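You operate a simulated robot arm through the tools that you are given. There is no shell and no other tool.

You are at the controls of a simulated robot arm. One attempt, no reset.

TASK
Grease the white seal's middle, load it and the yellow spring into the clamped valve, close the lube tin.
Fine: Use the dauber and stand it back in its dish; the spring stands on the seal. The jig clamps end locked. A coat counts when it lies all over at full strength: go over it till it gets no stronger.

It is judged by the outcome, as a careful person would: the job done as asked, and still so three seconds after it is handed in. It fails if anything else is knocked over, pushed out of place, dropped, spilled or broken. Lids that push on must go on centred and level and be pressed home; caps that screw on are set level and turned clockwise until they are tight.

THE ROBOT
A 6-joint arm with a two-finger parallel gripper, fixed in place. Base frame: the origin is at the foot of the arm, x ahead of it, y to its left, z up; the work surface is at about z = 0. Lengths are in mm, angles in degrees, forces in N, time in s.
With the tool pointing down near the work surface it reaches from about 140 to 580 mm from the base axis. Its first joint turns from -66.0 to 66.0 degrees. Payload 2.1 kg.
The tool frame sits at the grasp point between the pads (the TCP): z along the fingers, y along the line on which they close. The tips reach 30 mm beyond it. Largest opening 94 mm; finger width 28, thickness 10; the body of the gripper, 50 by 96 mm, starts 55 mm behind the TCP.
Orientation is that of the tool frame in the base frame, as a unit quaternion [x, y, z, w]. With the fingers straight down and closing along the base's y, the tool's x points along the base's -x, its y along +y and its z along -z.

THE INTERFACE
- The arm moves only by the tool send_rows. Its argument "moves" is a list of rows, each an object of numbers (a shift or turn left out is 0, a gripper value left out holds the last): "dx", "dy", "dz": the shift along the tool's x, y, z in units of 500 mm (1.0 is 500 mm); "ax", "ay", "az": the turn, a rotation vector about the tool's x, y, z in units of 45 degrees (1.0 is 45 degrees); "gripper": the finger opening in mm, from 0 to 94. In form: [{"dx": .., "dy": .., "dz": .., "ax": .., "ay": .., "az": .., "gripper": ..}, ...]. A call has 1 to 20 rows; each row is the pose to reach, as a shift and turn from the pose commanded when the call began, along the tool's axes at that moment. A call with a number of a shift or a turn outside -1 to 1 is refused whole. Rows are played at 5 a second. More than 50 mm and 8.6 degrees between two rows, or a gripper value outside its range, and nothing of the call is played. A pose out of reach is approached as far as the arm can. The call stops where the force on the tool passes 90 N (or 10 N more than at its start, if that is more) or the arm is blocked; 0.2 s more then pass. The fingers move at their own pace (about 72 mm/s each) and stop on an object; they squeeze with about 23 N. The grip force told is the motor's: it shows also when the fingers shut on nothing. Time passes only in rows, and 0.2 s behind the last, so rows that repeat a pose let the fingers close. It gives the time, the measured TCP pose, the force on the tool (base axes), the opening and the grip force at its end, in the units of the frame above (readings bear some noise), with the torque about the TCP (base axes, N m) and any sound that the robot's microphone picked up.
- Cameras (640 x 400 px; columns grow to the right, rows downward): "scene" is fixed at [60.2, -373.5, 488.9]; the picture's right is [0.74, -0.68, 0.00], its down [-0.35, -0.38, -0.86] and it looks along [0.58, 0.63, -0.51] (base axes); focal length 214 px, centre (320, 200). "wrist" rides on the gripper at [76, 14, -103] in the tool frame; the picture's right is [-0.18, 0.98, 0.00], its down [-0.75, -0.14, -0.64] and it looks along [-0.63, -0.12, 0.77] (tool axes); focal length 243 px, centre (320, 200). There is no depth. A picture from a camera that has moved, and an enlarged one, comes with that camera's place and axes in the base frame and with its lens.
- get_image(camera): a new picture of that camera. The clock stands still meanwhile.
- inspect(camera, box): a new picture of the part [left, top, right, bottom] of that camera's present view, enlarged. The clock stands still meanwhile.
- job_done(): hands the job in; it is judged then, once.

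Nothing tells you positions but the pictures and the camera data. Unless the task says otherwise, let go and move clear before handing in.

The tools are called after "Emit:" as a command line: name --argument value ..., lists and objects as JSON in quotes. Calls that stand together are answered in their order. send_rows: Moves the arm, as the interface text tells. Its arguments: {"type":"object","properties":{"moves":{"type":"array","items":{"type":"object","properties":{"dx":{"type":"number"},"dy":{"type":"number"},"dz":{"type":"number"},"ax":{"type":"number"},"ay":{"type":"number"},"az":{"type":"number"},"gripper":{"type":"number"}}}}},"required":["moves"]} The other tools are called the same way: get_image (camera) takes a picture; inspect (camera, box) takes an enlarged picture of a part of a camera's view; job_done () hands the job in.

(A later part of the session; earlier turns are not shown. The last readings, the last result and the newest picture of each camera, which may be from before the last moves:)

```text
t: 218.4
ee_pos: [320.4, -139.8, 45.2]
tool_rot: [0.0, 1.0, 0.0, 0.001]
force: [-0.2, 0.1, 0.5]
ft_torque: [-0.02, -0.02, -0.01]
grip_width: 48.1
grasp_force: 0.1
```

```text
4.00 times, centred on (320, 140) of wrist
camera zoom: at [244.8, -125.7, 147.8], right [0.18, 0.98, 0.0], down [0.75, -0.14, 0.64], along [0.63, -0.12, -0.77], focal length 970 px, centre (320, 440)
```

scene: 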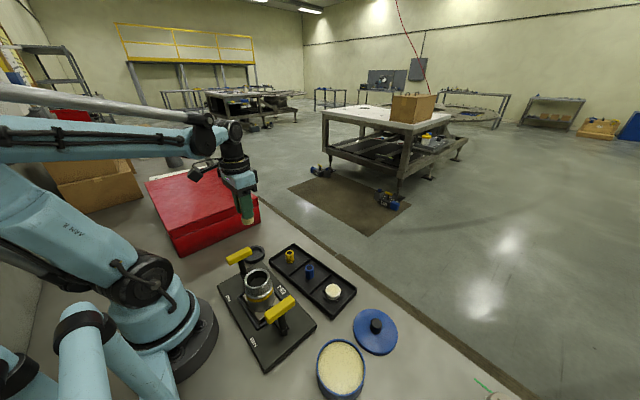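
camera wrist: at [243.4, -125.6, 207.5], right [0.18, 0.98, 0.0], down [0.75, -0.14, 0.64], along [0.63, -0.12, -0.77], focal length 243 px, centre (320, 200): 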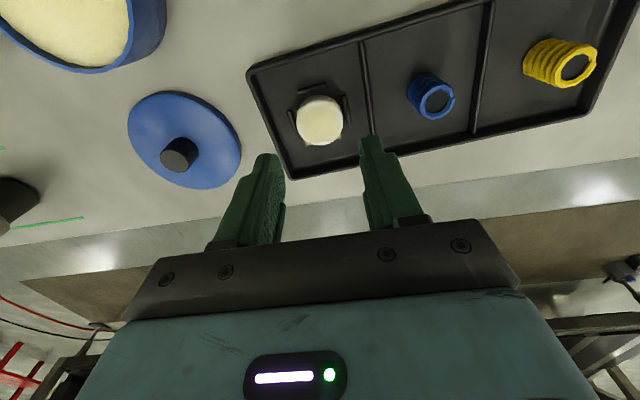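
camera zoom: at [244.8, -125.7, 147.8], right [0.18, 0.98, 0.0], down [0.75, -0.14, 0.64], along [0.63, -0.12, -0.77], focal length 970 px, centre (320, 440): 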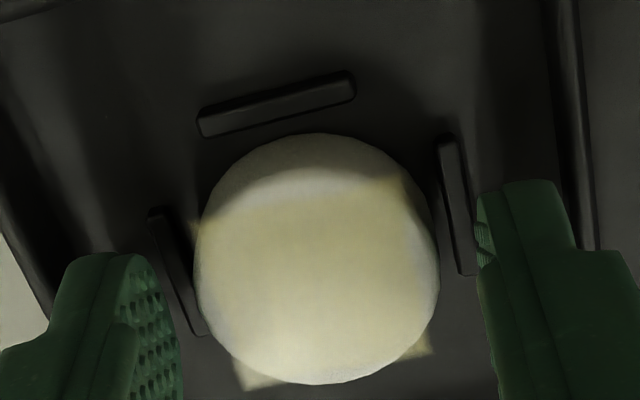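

Emit:
send_rows --moves '[{"dz": 0.004}, {"dz": 0.008}, {"dz": 0.008}, {"dz": 0.008, "gripper": 44}, {"dz": 0.008, "gripper": 42}, {"dz": 0.008, "gripper": 40}, {"dz": 0.008, "gripper": 38}, {"dz": 0.008, "gripper": 36}, {"dz": 0.008, "gripper": 34}, {"dz": 0.008, "gripper": 30}, {"dz": 0.008, "gripper": 30}]'

Emit:
inspect --camera "scene" --box '[305, 255, 365, 315]'

Emit:
inspect --camera "wrist" --box '[260, 90, 380, 190]'

```text
t: 220.8
ee_pos: [319.7, -140.2, 42.4]
tool_rot: [0.001, 1.0, 0.0, 0.001]
force: [0.1, -0.8, 1.3]
ft_torque: [0.05, 0.01, 0.03]
grip_width: 36.3
grasp_force: 23.1
```

```text
6.67 times, centred on (335, 285) of scene
camera zoom: at [60.2, -373.5, 488.9], right [0.74, -0.68, 0.0], down [-0.35, -0.38, -0.86], along [0.58, 0.63, -0.51], focal length 1430 px, centre (220, -367)
```

zoom: 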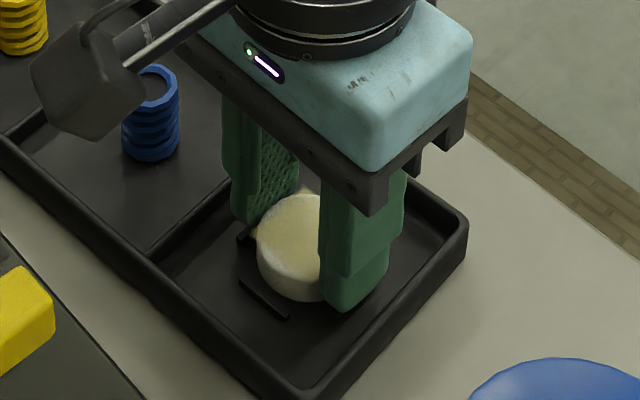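

```text
4.00 times, centred on (320, 140) of wrist
camera zoom: at [244.4, -126.0, 143.6], right [0.18, 0.98, 0.0], down [0.75, -0.14, 0.64], along [0.63, -0.12, -0.77], focal length 970 px, centre (320, 440)
```

zoom: 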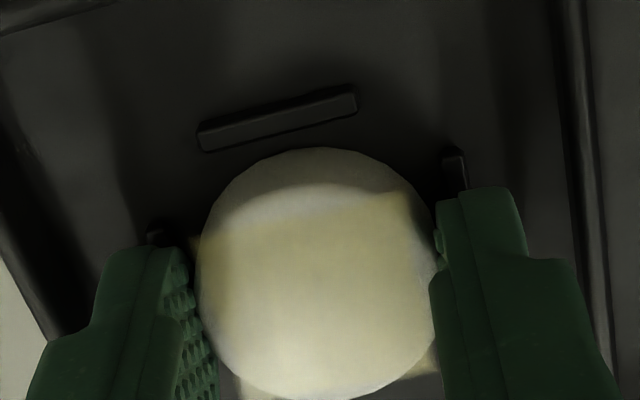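

The seal is gripped at 36.3 mm. I'll lift it slowly and check it.

Emit:
send_rows --moves '[{"dz": -0.004}, {"dz": -0.012}, {"dz": -0.03}, {"dz": -0.06}, {"dz": -0.1}, {"dz": -0.15}, {"dz": -0.2}, {"dz": -0.25}, {"dz": -0.25}]'

Emit:
inspect --camera "wrist" --box '[260, 90, 380, 190]'

Emit:
get_image --camera "wrist"

Emit:
inspect --camera "scene" --box '[290, 180, 390, 290]'

```text
t: 222.8
ee_pos: [321.6, -139.7, 166.7]
tool_rot: [0.0, 1.0, -0.001, 0.0]
force: [0.5, 0.9, -0.8]
ft_torque: [-0.02, 0.02, -0.01]
grip_width: 36.0
grasp_force: 23.1
```

```text
4.00 times, centred on (320, 140) of wrist
camera zoom: at [245.2, -125.2, 270.3], right [0.18, 0.98, 0.0], down [0.75, -0.14, 0.64], along [0.63, -0.12, -0.77], focal length 970 px, centre (320, 440)
```

zoom: 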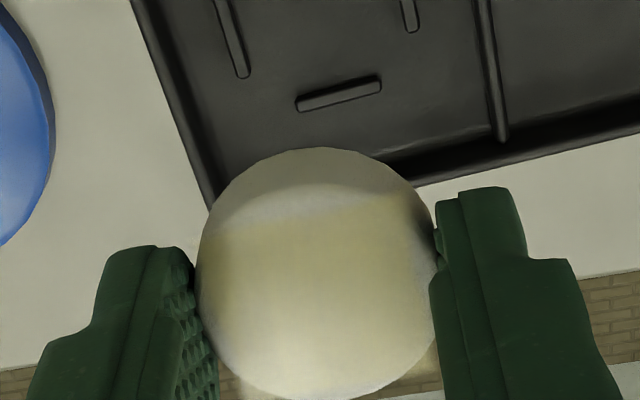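

```text
taken
camera wrist: at [245.2, -125.2, 270.3], right [0.18, 0.98, 0.0], down [0.75, -0.14, 0.64], along [0.63, -0.12, -0.77], focal length 243 px, centre (320, 200)
```

wrist: 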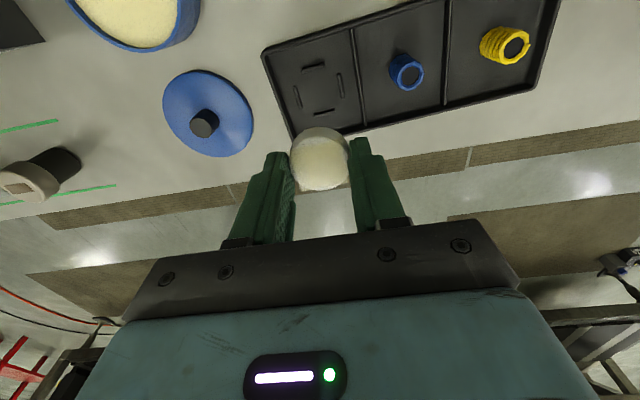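

```text
3.64 times, centred on (340, 235) of scene
camera zoom: at [60.2, -373.5, 488.9], right [0.74, -0.68, 0.0], down [-0.35, -0.38, -0.86], along [0.58, 0.63, -0.51], focal length 780 px, centre (247, 73)
```

zoom: 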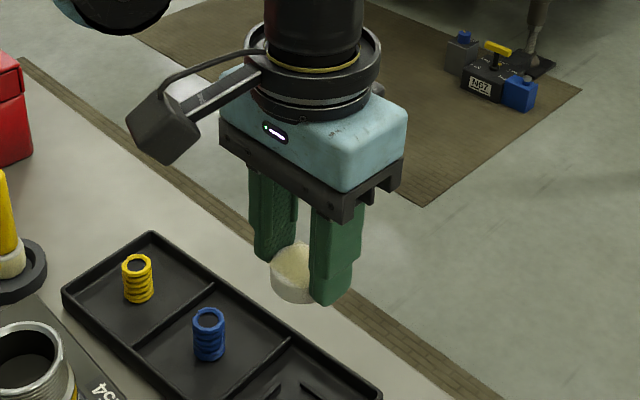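

The seal is held and level. I'll look closely to find how far it sticks out below the fingertips.

Emit:
inspect --camera "scene" --box '[318, 235, 354, 275]'

Emit:
inspect --camera "wrist" --box '[280, 120, 360, 200]'

```text
10.00 times, centred on (336, 255) of scene
camera zoom: at [60.2, -373.5, 488.9], right [0.74, -0.68, 0.0], down [-0.35, -0.38, -0.86], along [0.58, 0.63, -0.51], focal length 2145 px, centre (160, -350)
```

zoom: 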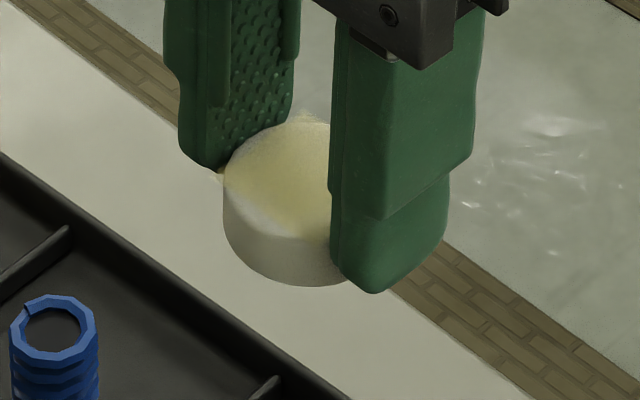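

```text
5.00 times, centred on (320, 160) of wrist
camera zoom: at [245.2, -125.2, 270.3], right [0.18, 0.98, 0.0], down [0.75, -0.14, 0.64], along [0.63, -0.12, -0.77], focal length 1213 px, centre (320, 400)
```

zoom: 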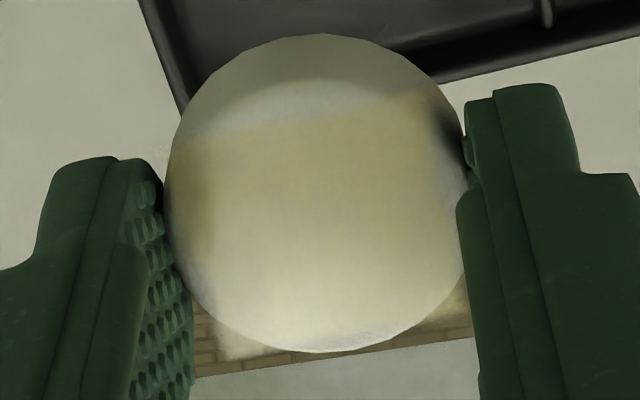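

The seal protrudes only about 4 mm below the tips, less than I want for guiding it into the bore. I'll set it back in its nest and regrip 6 mm higher.

Emit:
send_rows --moves '[{"dz": 0.05}, {"dz": 0.1}, {"dz": 0.15}, {"dz": 0.2}, {"dz": 0.23}, {"dz": 0.242}, {"dz": 0.247}, {"dz": 0.2495}, {"dz": 0.2495}]'

Emit:
inspect --camera "scene" --box '[305, 255, 365, 315]'

```text
t: 224.8
ee_pos: [320.6, -138.8, 43.2]
tool_rot: [0.0, 1.0, 0.0, 0.001]
force: [-0.3, 0.0, -0.2]
ft_torque: [0.03, -0.01, 0.0]
grip_width: 36.2
grasp_force: 22.9
```

```text
6.67 times, centred on (335, 285) of scene
camera zoom: at [60.2, -373.5, 488.9], right [0.74, -0.68, 0.0], down [-0.35, -0.38, -0.86], along [0.58, 0.63, -0.51], focal length 1430 px, centre (220, -367)
```

zoom: 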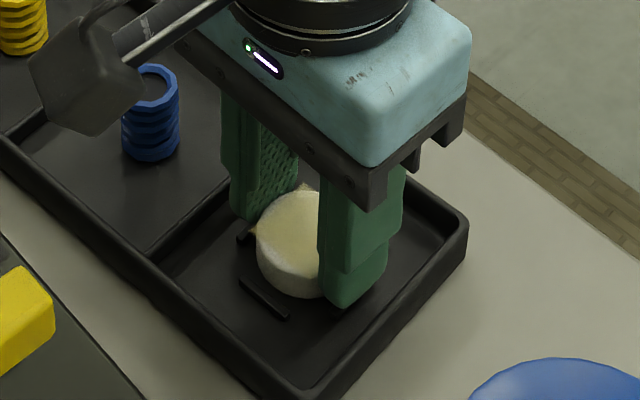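

Emit:
send_rows --moves '[{"dz": 0.0008}, {"dz": 0.0014}]'

Emit:
send_rows --moves '[{"gripper": 36.8}, {"gripper": 37.5}, {"gripper": 39}, {"gripper": 42}, {"gripper": 46}, {"gripper": 46}]'

Emit:
send_rows --moves '[{"dx": 0.001, "dz": -0.006}, {"dx": 0.002, "dz": -0.012}, {"dx": 0.002, "dz": -0.012}]'

Emit:
inspect --camera "wrist" --box '[260, 90, 380, 190]'

Emit:
inspect --camera "scene" --box '[305, 255, 365, 315]'

```text
t: 225.4
ee_pos: [320.2, -139.9, 41.5]
tool_rot: [-0.001, 1.0, 0.0, 0.001]
force: [1.9, 1.5, 9.1]
ft_torque: [0.08, -0.03, 0.02]
grip_width: 36.0
grasp_force: 23.2
```

```text
t: 226.8
ee_pos: [321.2, -139.0, 41.3]
tool_rot: [0.0, 1.0, -0.001, 0.001]
force: [-0.2, -0.5, -0.6]
ft_torque: [0.01, 0.0, 0.0]
grip_width: 45.9
grasp_force: 0.1
```

```text
t: 227.6
ee_pos: [319.7, -140.9, 47.6]
tool_rot: [0.0, 1.0, 0.0, 0.001]
force: [1.1, 0.9, -0.4]
ft_torque: [0.03, 0.03, -0.01]
grip_width: 46.0
grasp_force: 0.0
```

```text
4.00 times, centred on (320, 140) of wrist
camera zoom: at [243.1, -125.6, 149.6], right [0.18, 0.98, 0.0], down [0.75, -0.14, 0.64], along [0.63, -0.12, -0.77], focal length 970 px, centre (320, 440)
```

zoom: 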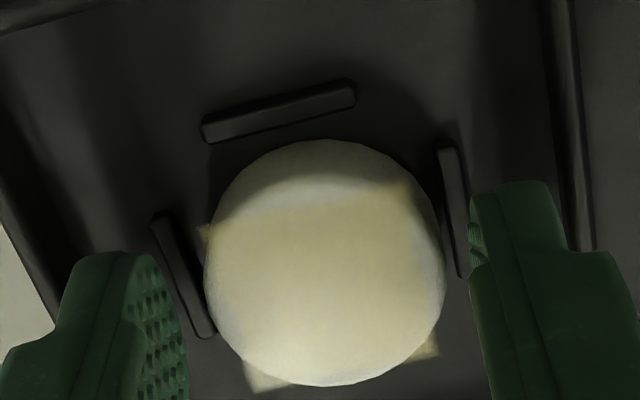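

```text
6.67 times, centred on (335, 285) of scene
camera zoom: at [60.2, -373.5, 488.9], right [0.74, -0.68, 0.0], down [-0.35, -0.38, -0.86], along [0.58, 0.63, -0.51], focal length 1430 px, centre (220, -367)
```

zoom: 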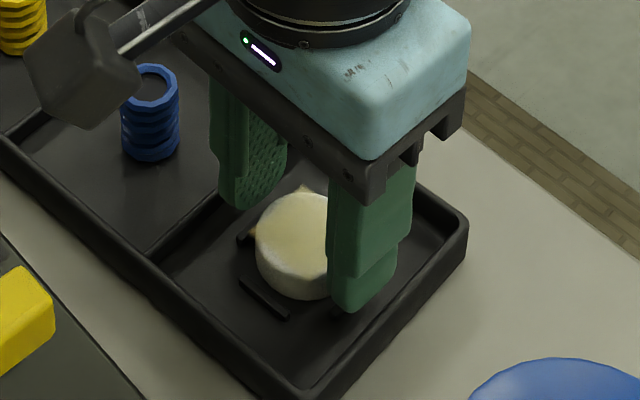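

Emit:
send_rows --moves '[{"gripper": 43}, {"gripper": 41}, {"gripper": 39.5}, {"gripper": 38}, {"gripper": 37}, {"gripper": 35}, {"gripper": 30}, {"gripper": 30}, {"gripper": 30}]'

Emit:
send_rows --moves '[{"dz": -0.004}, {"dz": -0.012}, {"dz": -0.03}, {"dz": -0.06}, {"dz": -0.1}, {"dz": -0.15}, {"dz": -0.2}, {"dz": -0.24}, {"dz": -0.24}]'

Emit:
inspect --camera "scene" --box '[318, 235, 354, 275]'

Emit:
inspect --camera "wrist" --box '[260, 90, 380, 190]'

```text
t: 229.6
ee_pos: [319.5, -140.6, 47.6]
tool_rot: [0.001, 1.0, 0.0, 0.001]
force: [0.7, -0.5, 0.4]
ft_torque: [-0.01, 0.0, 0.02]
grip_width: 36.0
grasp_force: 22.8
```

```text
t: 231.6
ee_pos: [321.0, -139.5, 166.9]
tool_rot: [0.0, 1.0, 0.0, 0.0]
force: [-1.0, 0.3, -0.9]
ft_torque: [0.02, 0.04, 0.02]
grip_width: 36.1
grasp_force: 22.8
```

```text
10.00 times, centred on (336, 255) of scene
camera zoom: at [60.2, -373.5, 488.9], right [0.74, -0.68, 0.0], down [-0.35, -0.38, -0.86], along [0.58, 0.63, -0.51], focal length 2145 px, centre (160, -350)
```

zoom: 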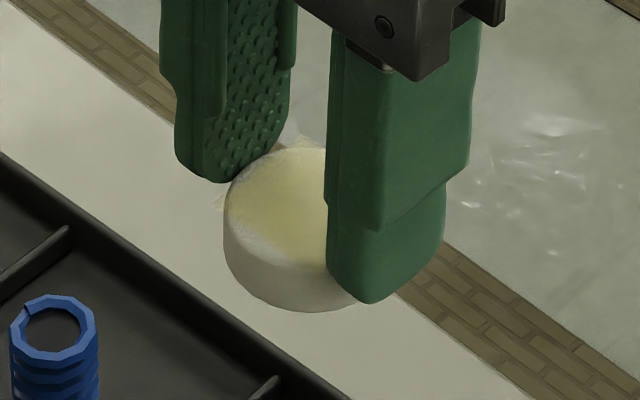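

```text
4.00 times, centred on (320, 140) of wrist
camera zoom: at [243.5, -125.9, 269.0], right [0.18, 0.98, 0.0], down [0.75, -0.14, 0.64], along [0.63, -0.12, -0.77], focal length 970 px, centre (320, 440)
```

zoom: 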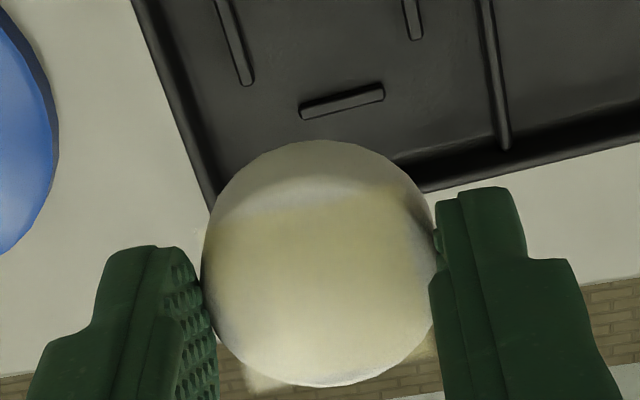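

The grip is better now: about 10 mm of the seal sticks out below the tips and it's centred on the tool axis. I'll carry it over the valve.

Emit:
send_rows --moves '[{"dz": -0.02}, {"dx": 0.02, "dy": 0.0122, "dz": -0.04}, {"dx": 0.06, "dy": 0.0368, "dz": -0.04}, {"dx": 0.11, "dy": 0.0674, "dz": -0.04}, {"dx": 0.16, "dy": 0.098, "dz": -0.04}, {"dx": 0.21, "dy": 0.1286, "dz": -0.04}, {"dx": 0.255, "dy": 0.1562, "dz": -0.04}, {"dx": 0.285, "dy": 0.1746, "dz": -0.04}, {"dx": 0.2958, "dy": 0.1812, "dz": -0.04}, {"dx": 0.2958, "dy": 0.1812, "dz": -0.04}, {"dx": 0.2958, "dy": 0.1812, "dz": -0.04}]'

Emit:
get_image --camera "wrist"

Emit:
inspect --camera "wrist" --box '[240, 30, 400, 170]'

Emit:
inspect --camera "scene" --box '[220, 220, 310, 320]'

```text
t: 234.0
ee_pos: [171.1, -48.9, 185.9]
tool_rot: [0.0, 1.0, -0.002, 0.001]
force: [-0.5, 0.4, 0.2]
ft_torque: [0.0, 0.02, 0.03]
grip_width: 35.9
grasp_force: 22.9
```

```text
taken
camera wrist: at [95.2, -34.8, 288.7], right [0.18, 0.98, 0.0], down [0.75, -0.14, 0.64], along [0.63, -0.12, -0.77], focal length 243 px, centre (320, 200)
```

wrist: 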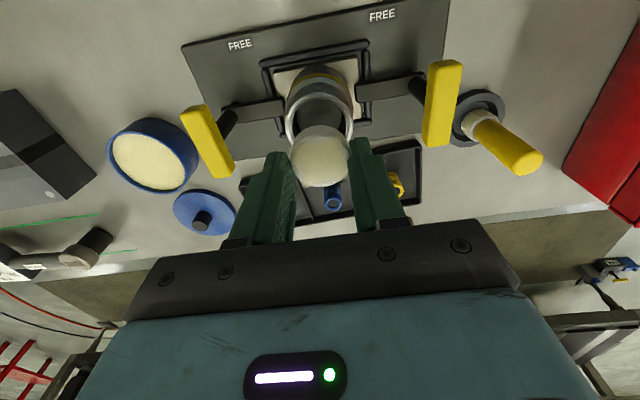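

```text
2.86 times, centred on (320, 100) of wrist
camera zoom: at [95.2, -34.8, 288.7], right [0.18, 0.98, 0.0], down [0.75, -0.14, 0.64], along [0.63, -0.12, -0.77], focal length 693 px, centre (320, 486)
```

zoom: 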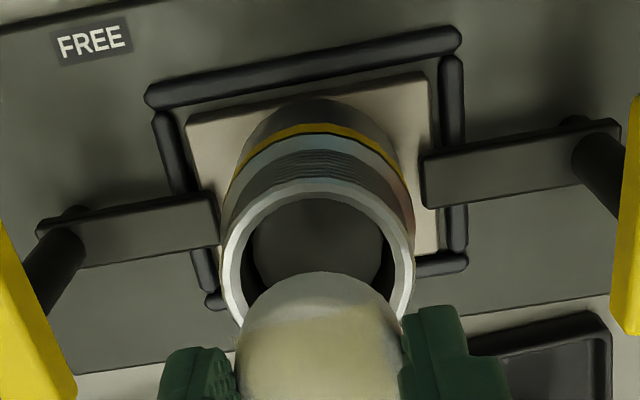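

```text
4.00 times, centred on (265, 270) of scene
camera zoom: at [60.2, -373.5, 488.9], right [0.74, -0.68, 0.0], down [-0.35, -0.38, -0.86], along [0.58, 0.63, -0.51], focal length 858 px, centre (540, -80)
```

zoom: 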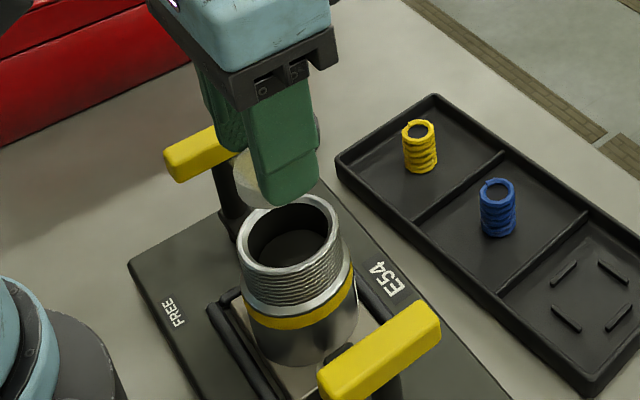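

I'll lower until the seal's bottom is just above the rim, so both cameras can compare them at nearly the same height.

Emit:
send_rows --moves '[{"dz": 0.025}, {"dz": 0.05}, {"dz": 0.068}, {"dz": 0.0735}, {"dz": 0.0735}]'

Emit:
inspect --camera "wrist" --box '[260, 60, 380, 160]'

Emit:
inspect --camera "scene" --box '[230, 245, 290, 305]'

```text
t: 235.2
ee_pos: [171.6, -49.2, 149.2]
tool_rot: [0.001, 1.0, -0.001, 0.001]
force: [0.3, 0.3, 1.2]
ft_torque: [0.03, -0.02, -0.02]
grip_width: 35.8
grasp_force: 23.1
```

```text
4.00 times, centred on (320, 110) of wrist
camera zoom: at [95.8, -33.5, 252.0], right [0.18, 0.98, 0.0], down [0.75, -0.14, 0.64], along [0.63, -0.12, -0.77], focal length 970 px, centre (320, 560)
```

zoom: 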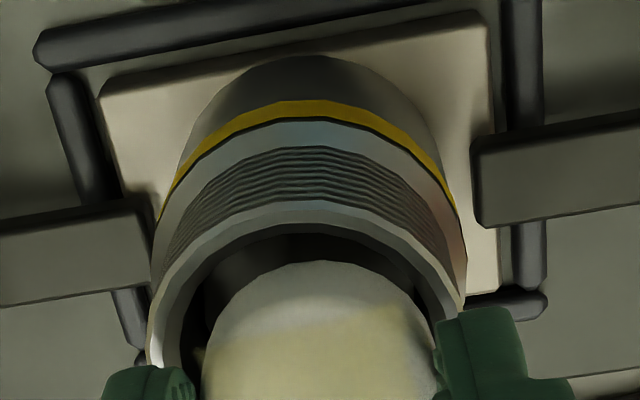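

```text
6.67 times, centred on (260, 275) of scene
camera zoom: at [60.2, -373.5, 488.9], right [0.74, -0.68, 0.0], down [-0.35, -0.38, -0.86], along [0.58, 0.63, -0.51], focal length 1430 px, centre (720, -300)
```

zoom: 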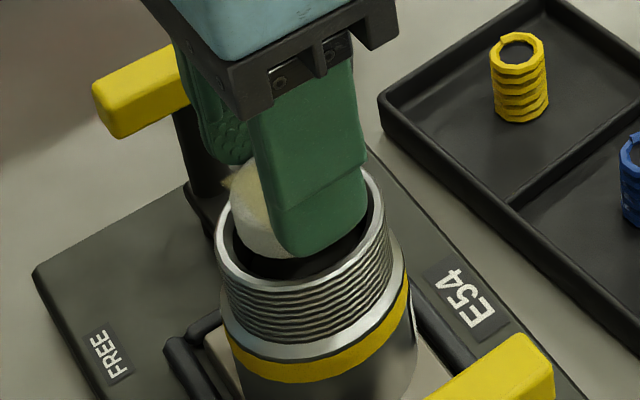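

The seal sits about 2.7 mm too far −x and 1.6 mm too far +y relative to the bore. I'll shift and compare again.

Emit:
send_rows --moves '[{"dx": -0.003, "dy": -0.0016}, {"dx": -0.0056, "dy": -0.0032}, {"dx": -0.0056, "dy": -0.0032}]'

Emit:
inspect --camera "wrist" --box '[260, 60, 380, 160]'

Emit:
inspect --camera "scene" --box '[236, 250, 284, 300]'

```text
t: 236.0
ee_pos: [175.9, -50.6, 150.0]
tool_rot: [0.0, 1.0, 0.0, 0.001]
force: [0.5, -0.8, 0.1]
ft_torque: [0.02, 0.0, 0.0]
grip_width: 35.9
grasp_force: 22.7
```

```text
4.00 times, centred on (320, 110) of wrist
camera zoom: at [98.1, -35.9, 252.4], right [0.18, 0.98, 0.0], down [0.75, -0.14, 0.64], along [0.63, -0.12, -0.77], focal length 970 px, centre (320, 560)
```

zoom: 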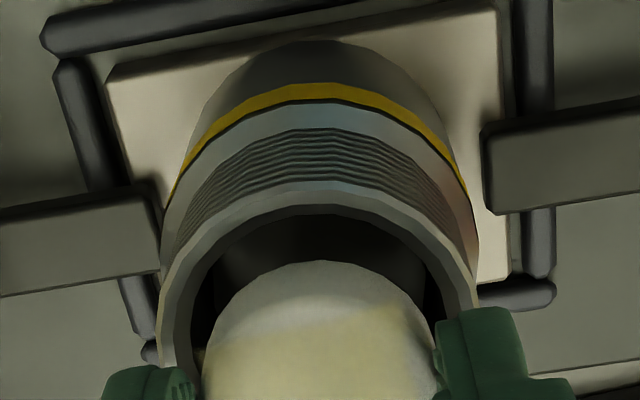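

```text
8.00 times, centred on (260, 275) of scene
camera zoom: at [60.2, -373.5, 488.9], right [0.74, -0.68, 0.0], down [-0.35, -0.38, -0.86], along [0.58, 0.63, -0.51], focal length 1716 px, centre (800, -400)
```

zoom: 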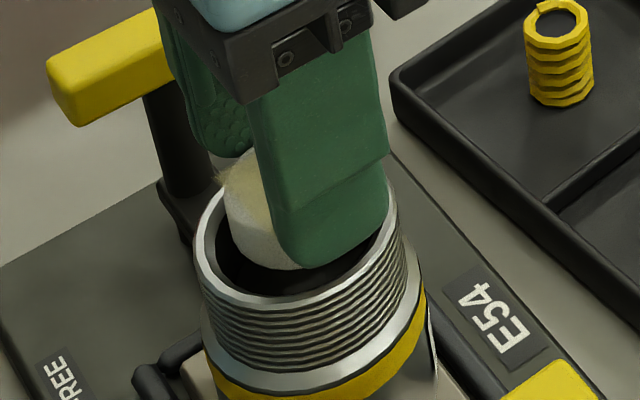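

Emit:
inspect --camera "scene" --box '[244, 258, 276, 290]'

Emit:
inspect --camera "wrist" --box '[275, 100, 365, 160]'

```text
12.50 times, centred on (260, 274) of scene
camera zoom: at [60.2, -373.5, 488.9], right [0.74, -0.68, 0.0], down [-0.35, -0.38, -0.86], along [0.58, 0.63, -0.51], focal length 2681 px, centre (1070, -725)
```

zoom: 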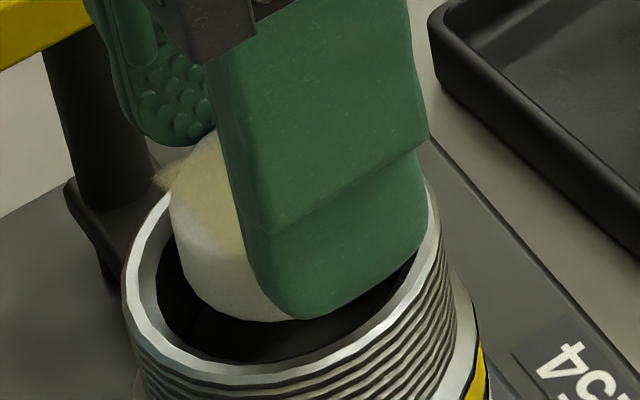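

```text
6.67 times, centred on (320, 130) of wrist
camera zoom: at [98.1, -35.9, 252.4], right [0.18, 0.98, 0.0], down [0.75, -0.14, 0.64], along [0.63, -0.12, -0.77], focal length 1618 px, centre (320, 667)
```

zoom: 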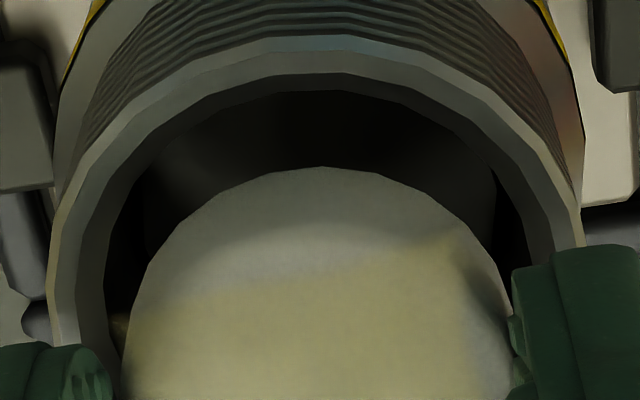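

The seal is within about 1–1.5 mm of the bore axis; I'll correct 1 mm in x and lower slowly while watching the force.

Emit:
send_rows --moves '[{"dx": 0.002}, {"dx": 0.002, "dz": 0.006}, {"dx": 0.002, "dz": 0.012}]'

Emit:
send_rows --moves '[{"dz": 0.004}, {"dz": 0.008}]'

Emit:
inspect --camera "scene" --box '[244, 258, 276, 290]'

Emit:
inspect --camera "wrist" --box '[275, 100, 365, 160]'

```text
t: 236.8
ee_pos: [173.5, -51.2, 143.6]
tool_rot: [-0.001, 1.0, -0.001, 0.001]
force: [-1.2, -0.3, -0.2]
ft_torque: [-0.01, 0.01, 0.01]
grip_width: 35.9
grasp_force: 23.5
```

```text
t: 237.4
ee_pos: [175.0, -50.3, 139.4]
tool_rot: [0.0, 1.0, 0.0, 0.001]
force: [-1.9, 1.7, 1.4]
ft_torque: [0.0, 0.04, -0.02]
grip_width: 35.9
grasp_force: 22.6
```

```text
12.50 times, centred on (260, 274) of scene
camera zoom: at [60.2, -373.5, 488.9], right [0.74, -0.68, 0.0], down [-0.35, -0.38, -0.86], along [0.58, 0.63, -0.51], focal length 2681 px, centre (1070, -725)
```

zoom: 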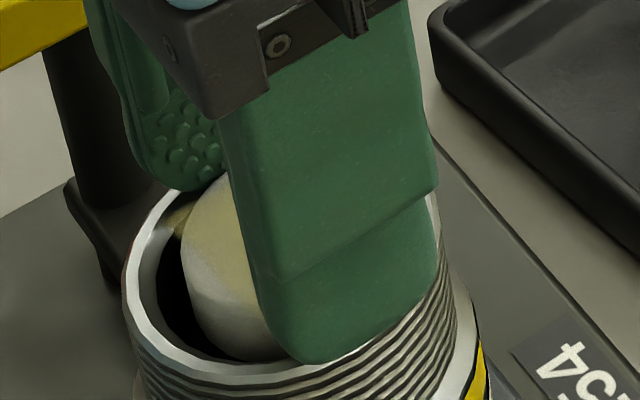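

```text
6.67 times, centred on (320, 130) of wrist
camera zoom: at [97.9, -36.9, 242.3], right [0.18, 0.98, 0.0], down [0.75, -0.14, 0.64], along [0.63, -0.12, -0.77], focal length 1618 px, centre (320, 667)
```

zoom: 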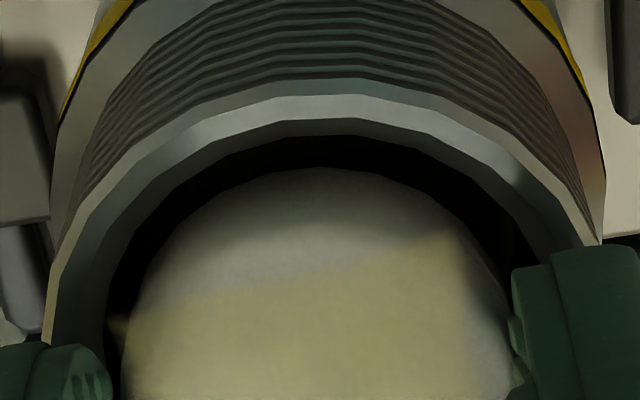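

The seal is entering the mouth without force. I'll nudge −1 mm in x and +1.4 mm in y to centre it better, then continue down.

Emit:
send_rows --moves '[{"dx": 0.001, "dy": 0.0014}, {"dx": 0.002, "dy": 0.0026}]'

Emit:
send_rows --moves '[{"dz": 0.003}, {"dz": 0.006}]'

Emit:
inspect --camera "scene" --box '[244, 258, 276, 290]'

Emit:
inspect --camera "wrist" --box '[275, 100, 365, 160]'

```text
t: 238.0
ee_pos: [172.5, -49.9, 140.0]
tool_rot: [0.001, 1.0, -0.001, 0.001]
force: [-0.8, 0.3, -0.8]
ft_torque: [-0.01, 0.0, 0.04]
grip_width: 35.7
grasp_force: 22.8
```

```text
t: 238.6
ee_pos: [172.2, -49.4, 138.6]
tool_rot: [0.0, 1.0, -0.001, 0.0]
force: [-5.4, -2.9, 29.0]
ft_torque: [0.45, 0.16, 0.04]
grip_width: 35.8
grasp_force: 22.7
```

```text
12.50 times, centred on (260, 274) of scene
camera zoom: at [60.1, -373.5, 488.9], right [0.74, -0.68, 0.0], down [-0.35, -0.38, -0.86], along [0.58, 0.63, -0.51], focal length 2681 px, centre (1070, -725)
```

zoom: 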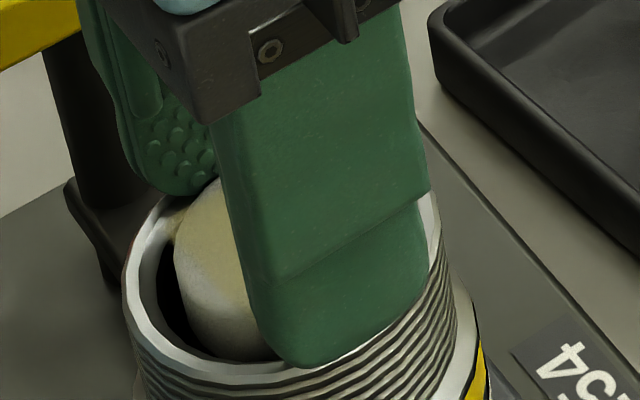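

```text
6.67 times, centred on (320, 130) of wrist
camera zoom: at [97.3, -35.0, 240.3], right [0.18, 0.98, 0.0], down [0.75, -0.14, 0.64], along [0.63, -0.12, -0.77], focal length 1618 px, centre (320, 667)
```

zoom: 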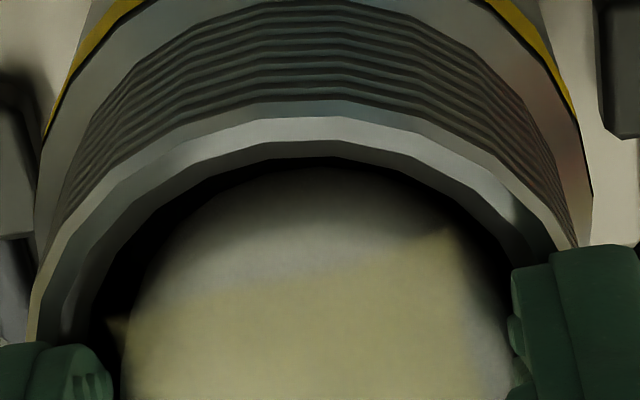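

The force came from a fingertip meeting the rim, with the seal about 7 mm inside the bore and centred. I'll back off 1 mm, confirm zero force, and release.

Emit:
send_rows --moves '[{"dz": -0.001}, {"dz": -0.0022}, {"dz": -0.0022}]'

Emit:
inspect --camera "scene" --box '[244, 258, 276, 290]'

Emit:
inspect --camera "wrist" --box '[240, 60, 400, 180]'

```text
t: 239.4
ee_pos: [172.9, -49.4, 137.5]
tool_rot: [0.0, 1.0, -0.001, 0.001]
force: [4.0, 0.5, 9.8]
ft_torque: [0.09, 0.02, -0.06]
grip_width: 35.6
grasp_force: 23.2
```

```text
12.50 times, centred on (260, 274) of scene
camera zoom: at [60.2, -373.5, 488.9], right [0.74, -0.68, 0.0], down [-0.35, -0.38, -0.86], along [0.58, 0.63, -0.51], focal length 2681 px, centre (1070, -725)
```

zoom: 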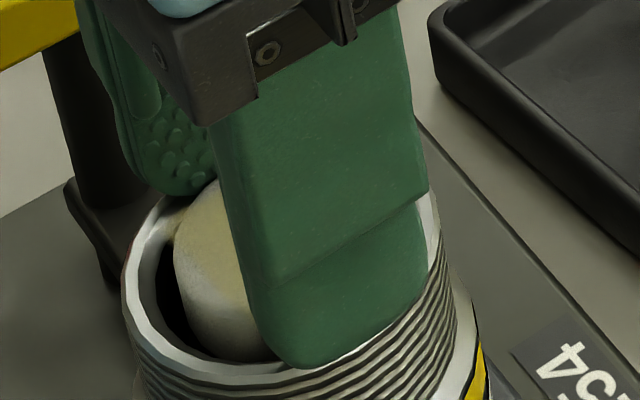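

```text
3.33 times, centred on (320, 120) of wrist
camera zoom: at [96.7, -35.1, 240.1], right [0.18, 0.98, 0.0], down [0.75, -0.14, 0.64], along [0.63, -0.12, -0.76], focal length 809 px, centre (320, 467)
```

zoom: 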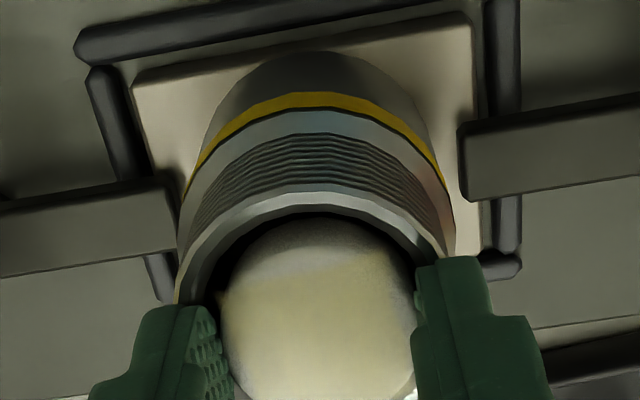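

Emit:
send_rows --moves '[{"dz": -0.001}, {"dz": -0.002}, {"dz": -0.002}]'

```text
t: 240.2
ee_pos: [172.3, -49.7, 137.4]
tool_rot: [0.0, 1.0, -0.001, 0.001]
force: [0.9, 0.7, 0.4]
ft_torque: [-0.01, -0.02, 0.0]
grip_width: 35.8
grasp_force: 23.0
```

Emit:
send_rows --moves '[{"gripper": 36.6}, {"gripper": 37.2}, {"gripper": 38}, {"gripper": 40}, {"gripper": 44}, {"gripper": 46}, {"gripper": 46}]'

Emit:
inspect --camera "scene" --box '[244, 258, 276, 290]'

Emit:
inspect --camera "wrist" --box '[240, 60, 400, 180]'

```text
t: 241.8
ee_pos: [172.5, -49.3, 138.8]
tool_rot: [0.0, 1.0, 0.0, 0.001]
force: [0.9, 0.4, 0.0]
ft_torque: [0.02, 0.01, 0.01]
grip_width: 46.0
grasp_force: 0.1
```

```text
12.50 times, centred on (260, 274) of scene
camera zoom: at [60.2, -373.5, 488.9], right [0.74, -0.68, 0.0], down [-0.35, -0.38, -0.86], along [0.58, 0.63, -0.51], focal length 2681 px, centre (1070, -725)
```

zoom: 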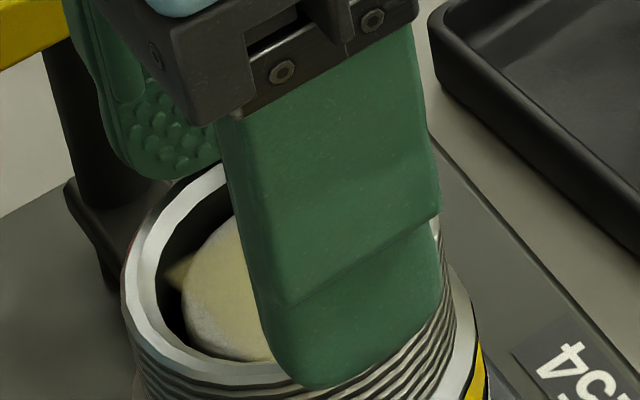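

```text
3.33 times, centred on (320, 120) of wrist
camera zoom: at [96.3, -35.4, 240.7], right [0.18, 0.98, 0.0], down [0.75, -0.14, 0.64], along [0.63, -0.12, -0.77], focal length 809 px, centre (320, 467)
```

zoom: 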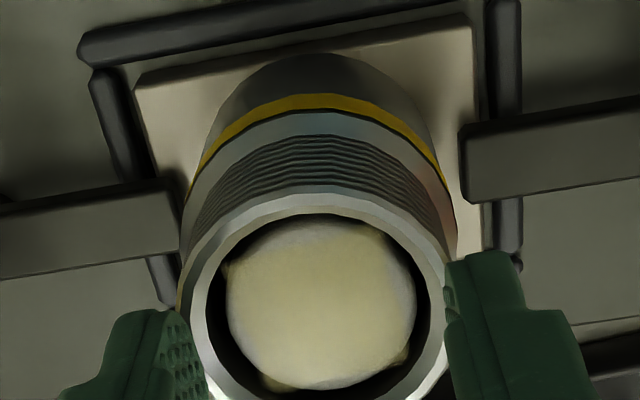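

The seal dropped into the bore and seems to sit higher than I expected, so the pocket may be shallower than I estimated. I'll rise straight up and inspect whether it's seated level.

Emit:
send_rows --moves '[{"dz": -0.02}, {"dz": -0.06}, {"dz": -0.1}, {"dz": -0.1}]'

Emit:
inspect --camera "scene" --box '[240, 255, 280, 295]'

Emit:
inspect --camera "wrist" --box '[260, 40, 380, 140]'

```text
t: 242.8
ee_pos: [172.0, -49.5, 191.4]
tool_rot: [0.0, 1.0, 0.0, 0.001]
force: [0.2, -0.4, 0.1]
ft_torque: [-0.01, -0.01, -0.03]
grip_width: 46.2
grasp_force: 0.0
```

```text
10.00 times, centred on (260, 275) of scene
camera zoom: at [60.2, -373.5, 488.9], right [0.74, -0.68, 0.0], down [-0.35, -0.38, -0.86], along [0.58, 0.63, -0.51], focal length 2145 px, centre (920, -550)
```

zoom: 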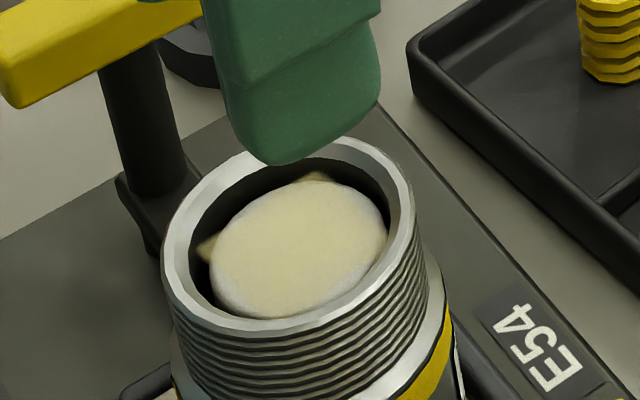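

```text
4.00 times, centred on (320, 90) of wrist
camera zoom: at [95.7, -34.6, 292.6], right [0.18, 0.98, 0.0], down [0.75, -0.14, 0.64], along [0.63, -0.12, -0.77], focal length 970 px, centre (320, 640)
```

zoom: 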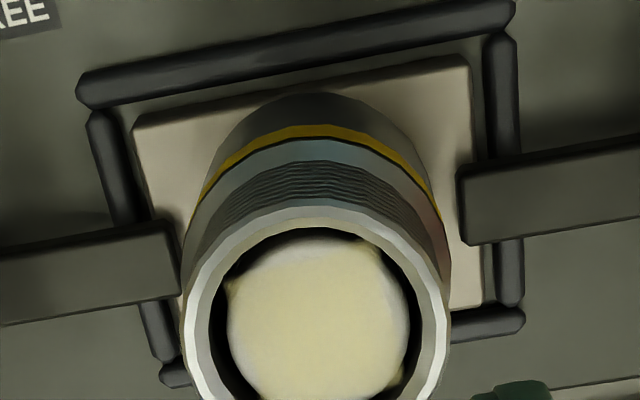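

In the scene view the seal's outline looks rotated, so it may be tilted in the bore. I'll view it from above to judge.

Emit:
send_rows --moves '[{"dx": -0.03, "dy": -0.013, "dz": -0.01}, {"dx": -0.07, "dy": -0.027, "dz": 0.0}, {"dx": -0.07, "dy": -0.027, "dz": 0.03}, {"dx": -0.07, "dy": -0.027, "dz": 0.03}]'

Emit:
inspect --camera "wrist" --box '[250, 0, 410, 120]'

Emit:
inspect --camera "scene" --box '[246, 264, 276, 294]'

```text
t: 243.8
ee_pos: [206.8, -63.5, 174.2]
tool_rot: [0.0, 1.0, 0.0, 0.001]
force: [-0.3, -0.3, -0.1]
ft_torque: [0.01, -0.03, 0.02]
grip_width: 46.0
grasp_force: 0.0
```

```text
3.33 times, centred on (330, 60) of wrist
camera zoom: at [130.3, -48.6, 276.5], right [0.18, 0.98, 0.0], down [0.75, -0.14, 0.64], along [0.63, -0.12, -0.77], focal length 809 px, centre (287, 667)
```

zoom: 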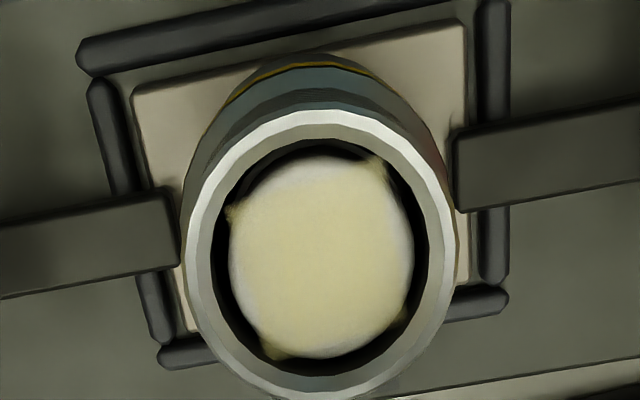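

```text
13.33 times, centred on (261, 279) of scene
camera zoom: at [60.2, -373.5, 488.9], right [0.74, -0.68, 0.0], down [-0.35, -0.38, -0.86], along [0.58, 0.63, -0.51], focal length 2860 px, centre (1107, -853)
```

zoom: 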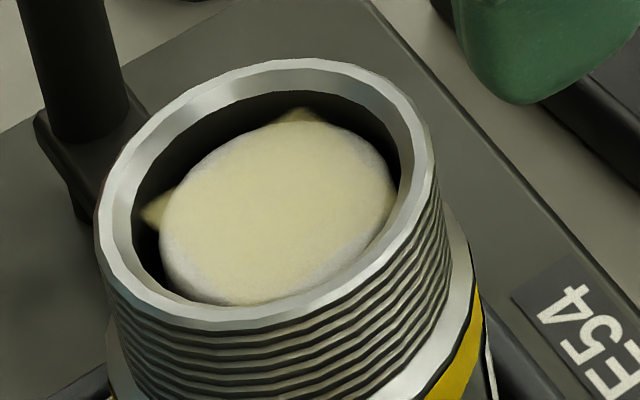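

The rim's own outline shows the same rotation, so that's only perspective: the seal sits level at the bottom of the pocket, its top 3–4 mm below the rim. Now for the yellow spring.

Emit:
send_rows --moves '[{"dx": -0.03, "dy": 0.027, "gripper": 44}, {"dx": -0.07, "dy": 0.064, "gripper": 44}, {"dx": -0.12, "dy": 0.11, "gripper": 44}, {"dx": -0.16, "dy": 0.146, "gripper": 44}, {"dx": -0.1956, "dy": 0.1784, "dz": 0.03, "gripper": 44}, {"dx": -0.1956, "dy": 0.1784, "dz": 0.07, "gripper": 44}, {"dx": -0.1956, "dy": 0.1784, "dz": 0.1, "gripper": 44}, {"dx": -0.1956, "dy": 0.1784, "dz": 0.1, "gripper": 44}]'

Emit:
get_image --camera "wrist"

Emit:
inspect --camera "wrist" --box '[270, 70, 370, 170]'

Emit:
inspect --camera "scene" --box '[265, 225, 320, 280]'

```text
t: 245.6
ee_pos: [305.1, 26.2, 125.4]
tool_rot: [0.0, 1.0, 0.0, 0.002]
force: [1.2, -0.1, 0.3]
ft_torque: [0.01, 0.03, 0.0]
grip_width: 44.2
grasp_force: 0.1
```

```text
taken
camera wrist: at [229.2, 40.4, 227.4], right [0.18, 0.98, 0.0], down [0.75, -0.14, 0.64], along [0.63, -0.12, -0.77], focal length 243 px, centre (320, 200)
```

wrist: 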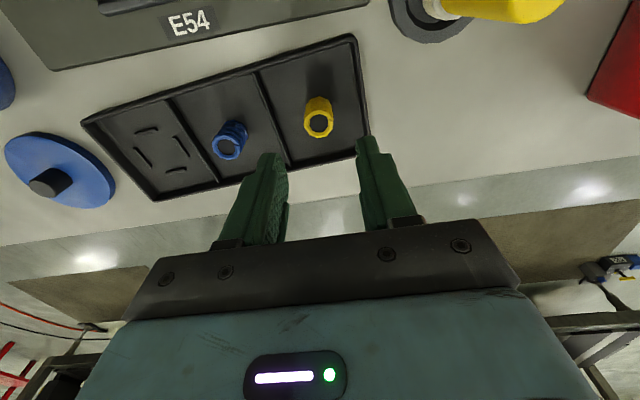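

```text
4.00 times, centred on (320, 120) of wrist
camera zoom: at [229.2, 40.4, 227.4], right [0.18, 0.98, 0.0], down [0.75, -0.14, 0.64], along [0.63, -0.12, -0.77], focal length 970 px, centre (320, 520)
```

zoom: 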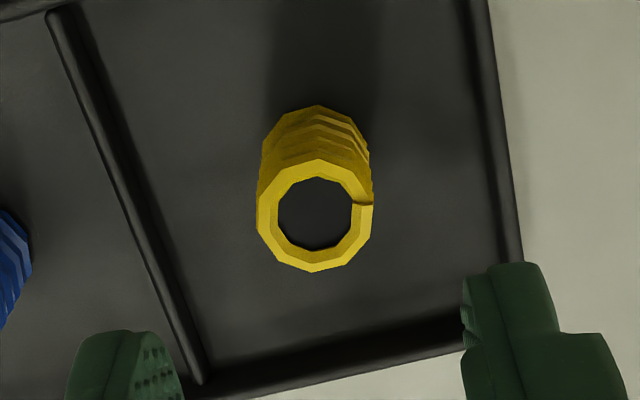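

```text
7.27 times, centred on (292, 252) of scene
camera zoom: at [60.2, -373.5, 488.9], right [0.74, -0.68, 0.0], down [-0.35, -0.38, -0.86], along [0.58, 0.63, -0.51], focal length 1560 px, centre (520, -182)
```

zoom: 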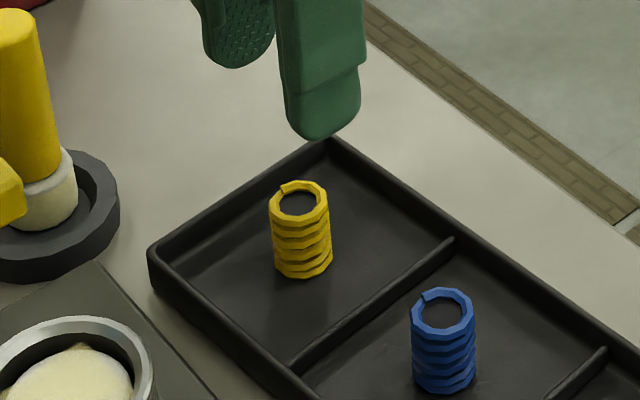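

The spring's axis is at about [306.3,25.2] with its top at z≈39. I'll adjust 1 mm, descend and grip it.

Emit:
send_rows --moves '[{"dx": -0.0018, "dy": -0.0014, "dz": 0.03}, {"dx": -0.0018, "dy": -0.0014, "dz": 0.07}, {"dx": -0.0018, "dy": -0.0014, "dz": 0.11}, {"dx": -0.0018, "dy": -0.0014, "dz": 0.14}, {"dx": -0.0018, "dy": -0.0014, "dz": 0.15}, {"dx": -0.0018, "dy": -0.0014, "dz": 0.15}]'

Emit:
inspect --camera "wrist" --box '[260, 90, 380, 190]'

Emit:
inspect --camera "scene" --box '[265, 225, 320, 280]'

```text
t: 247.0
ee_pos: [305.6, 24.9, 49.5]
tool_rot: [0.0, 1.0, -0.001, 0.001]
force: [-0.5, -0.6, 0.2]
ft_torque: [0.01, 0.02, -0.02]
grip_width: 43.8
grasp_force: 0.1
```

```text
4.00 times, centred on (320, 140) of wrist
camera zoom: at [229.4, 39.2, 151.2], right [0.18, 0.98, 0.0], down [0.75, -0.14, 0.64], along [0.63, -0.12, -0.77], focal length 970 px, centre (320, 440)
```

zoom: 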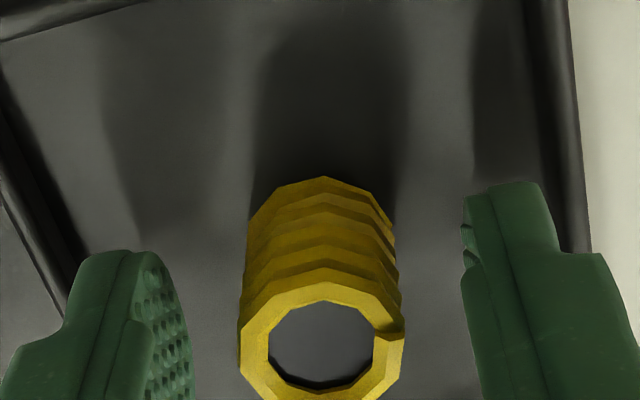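

```text
7.27 times, centred on (292, 252) of scene
camera zoom: at [60.2, -373.5, 488.9], right [0.74, -0.68, 0.0], down [-0.35, -0.38, -0.86], along [0.58, 0.63, -0.51], focal length 1560 px, centre (520, -182)
```

zoom: 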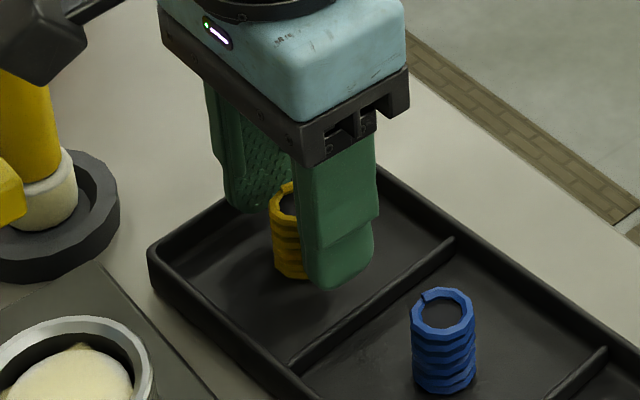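

Emit:
send_rows --moves '[{"gripper": 36}, {"gripper": 31}, {"gripper": 28}, {"gripper": 26}, {"gripper": 24.5}, {"gripper": 23}, {"gripper": 20}, {"gripper": 18}, {"gripper": 18}]'

Emit:
send_rows --moves '[{"dz": -0.004}, {"dz": -0.012}, {"dz": -0.03}, {"dz": -0.06}, {"dz": -0.1}, {"dz": -0.15}, {"dz": -0.2}, {"dz": -0.25}, {"dz": -0.28}, {"dz": -0.28}]'

Emit:
inspect --camera "wrist" --box '[260, 90, 380, 190]'

Emit:
inspect --camera "scene" --box '[260, 180, 340, 260]'

```text
t: 249.0
ee_pos: [304.7, 25.2, 49.1]
tool_rot: [0.0, 1.0, -0.001, 0.001]
force: [0.3, -0.1, 0.1]
ft_torque: [0.0, 0.02, 0.0]
grip_width: 23.2
grasp_force: 22.5
```

```text
t: 251.2
ee_pos: [303.5, 24.8, 189.8]
tool_rot: [0.0, 1.0, 0.0, 0.001]
force: [0.1, -0.5, -0.4]
ft_torque: [0.01, -0.01, 0.0]
grip_width: 23.1
grasp_force: 23.2
```

```text
4.00 times, centred on (320, 140) of wrist
camera zoom: at [228.3, 39.8, 291.7], right [0.18, 0.98, 0.0], down [0.75, -0.14, 0.64], along [0.63, -0.12, -0.77], focal length 970 px, centre (320, 440)
```

zoom: 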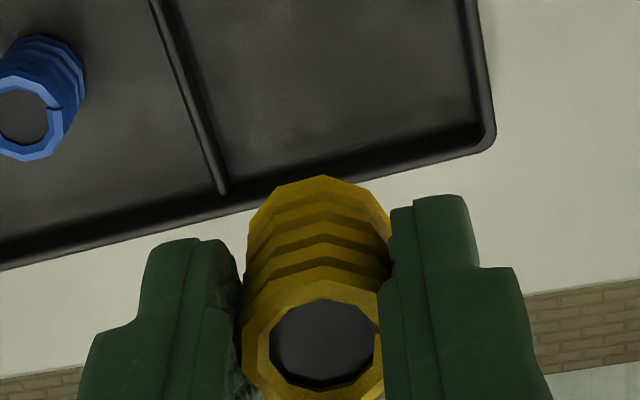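

```text
5.00 times, centred on (300, 220) of scene
camera zoom: at [60.2, -373.5, 488.9], right [0.74, -0.68, 0.0], down [-0.35, -0.38, -0.86], along [0.58, 0.63, -0.51], focal length 1072 px, centre (420, 100)
```

zoom: 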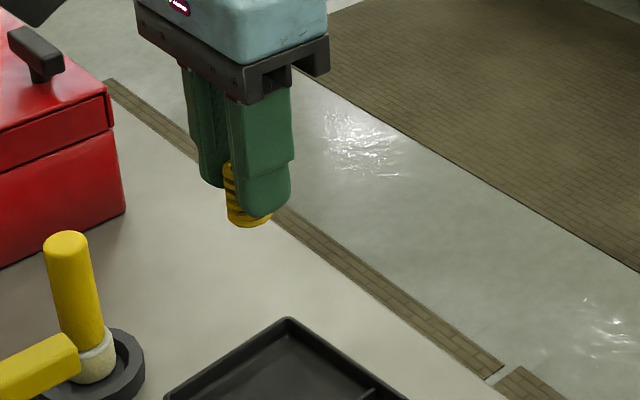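

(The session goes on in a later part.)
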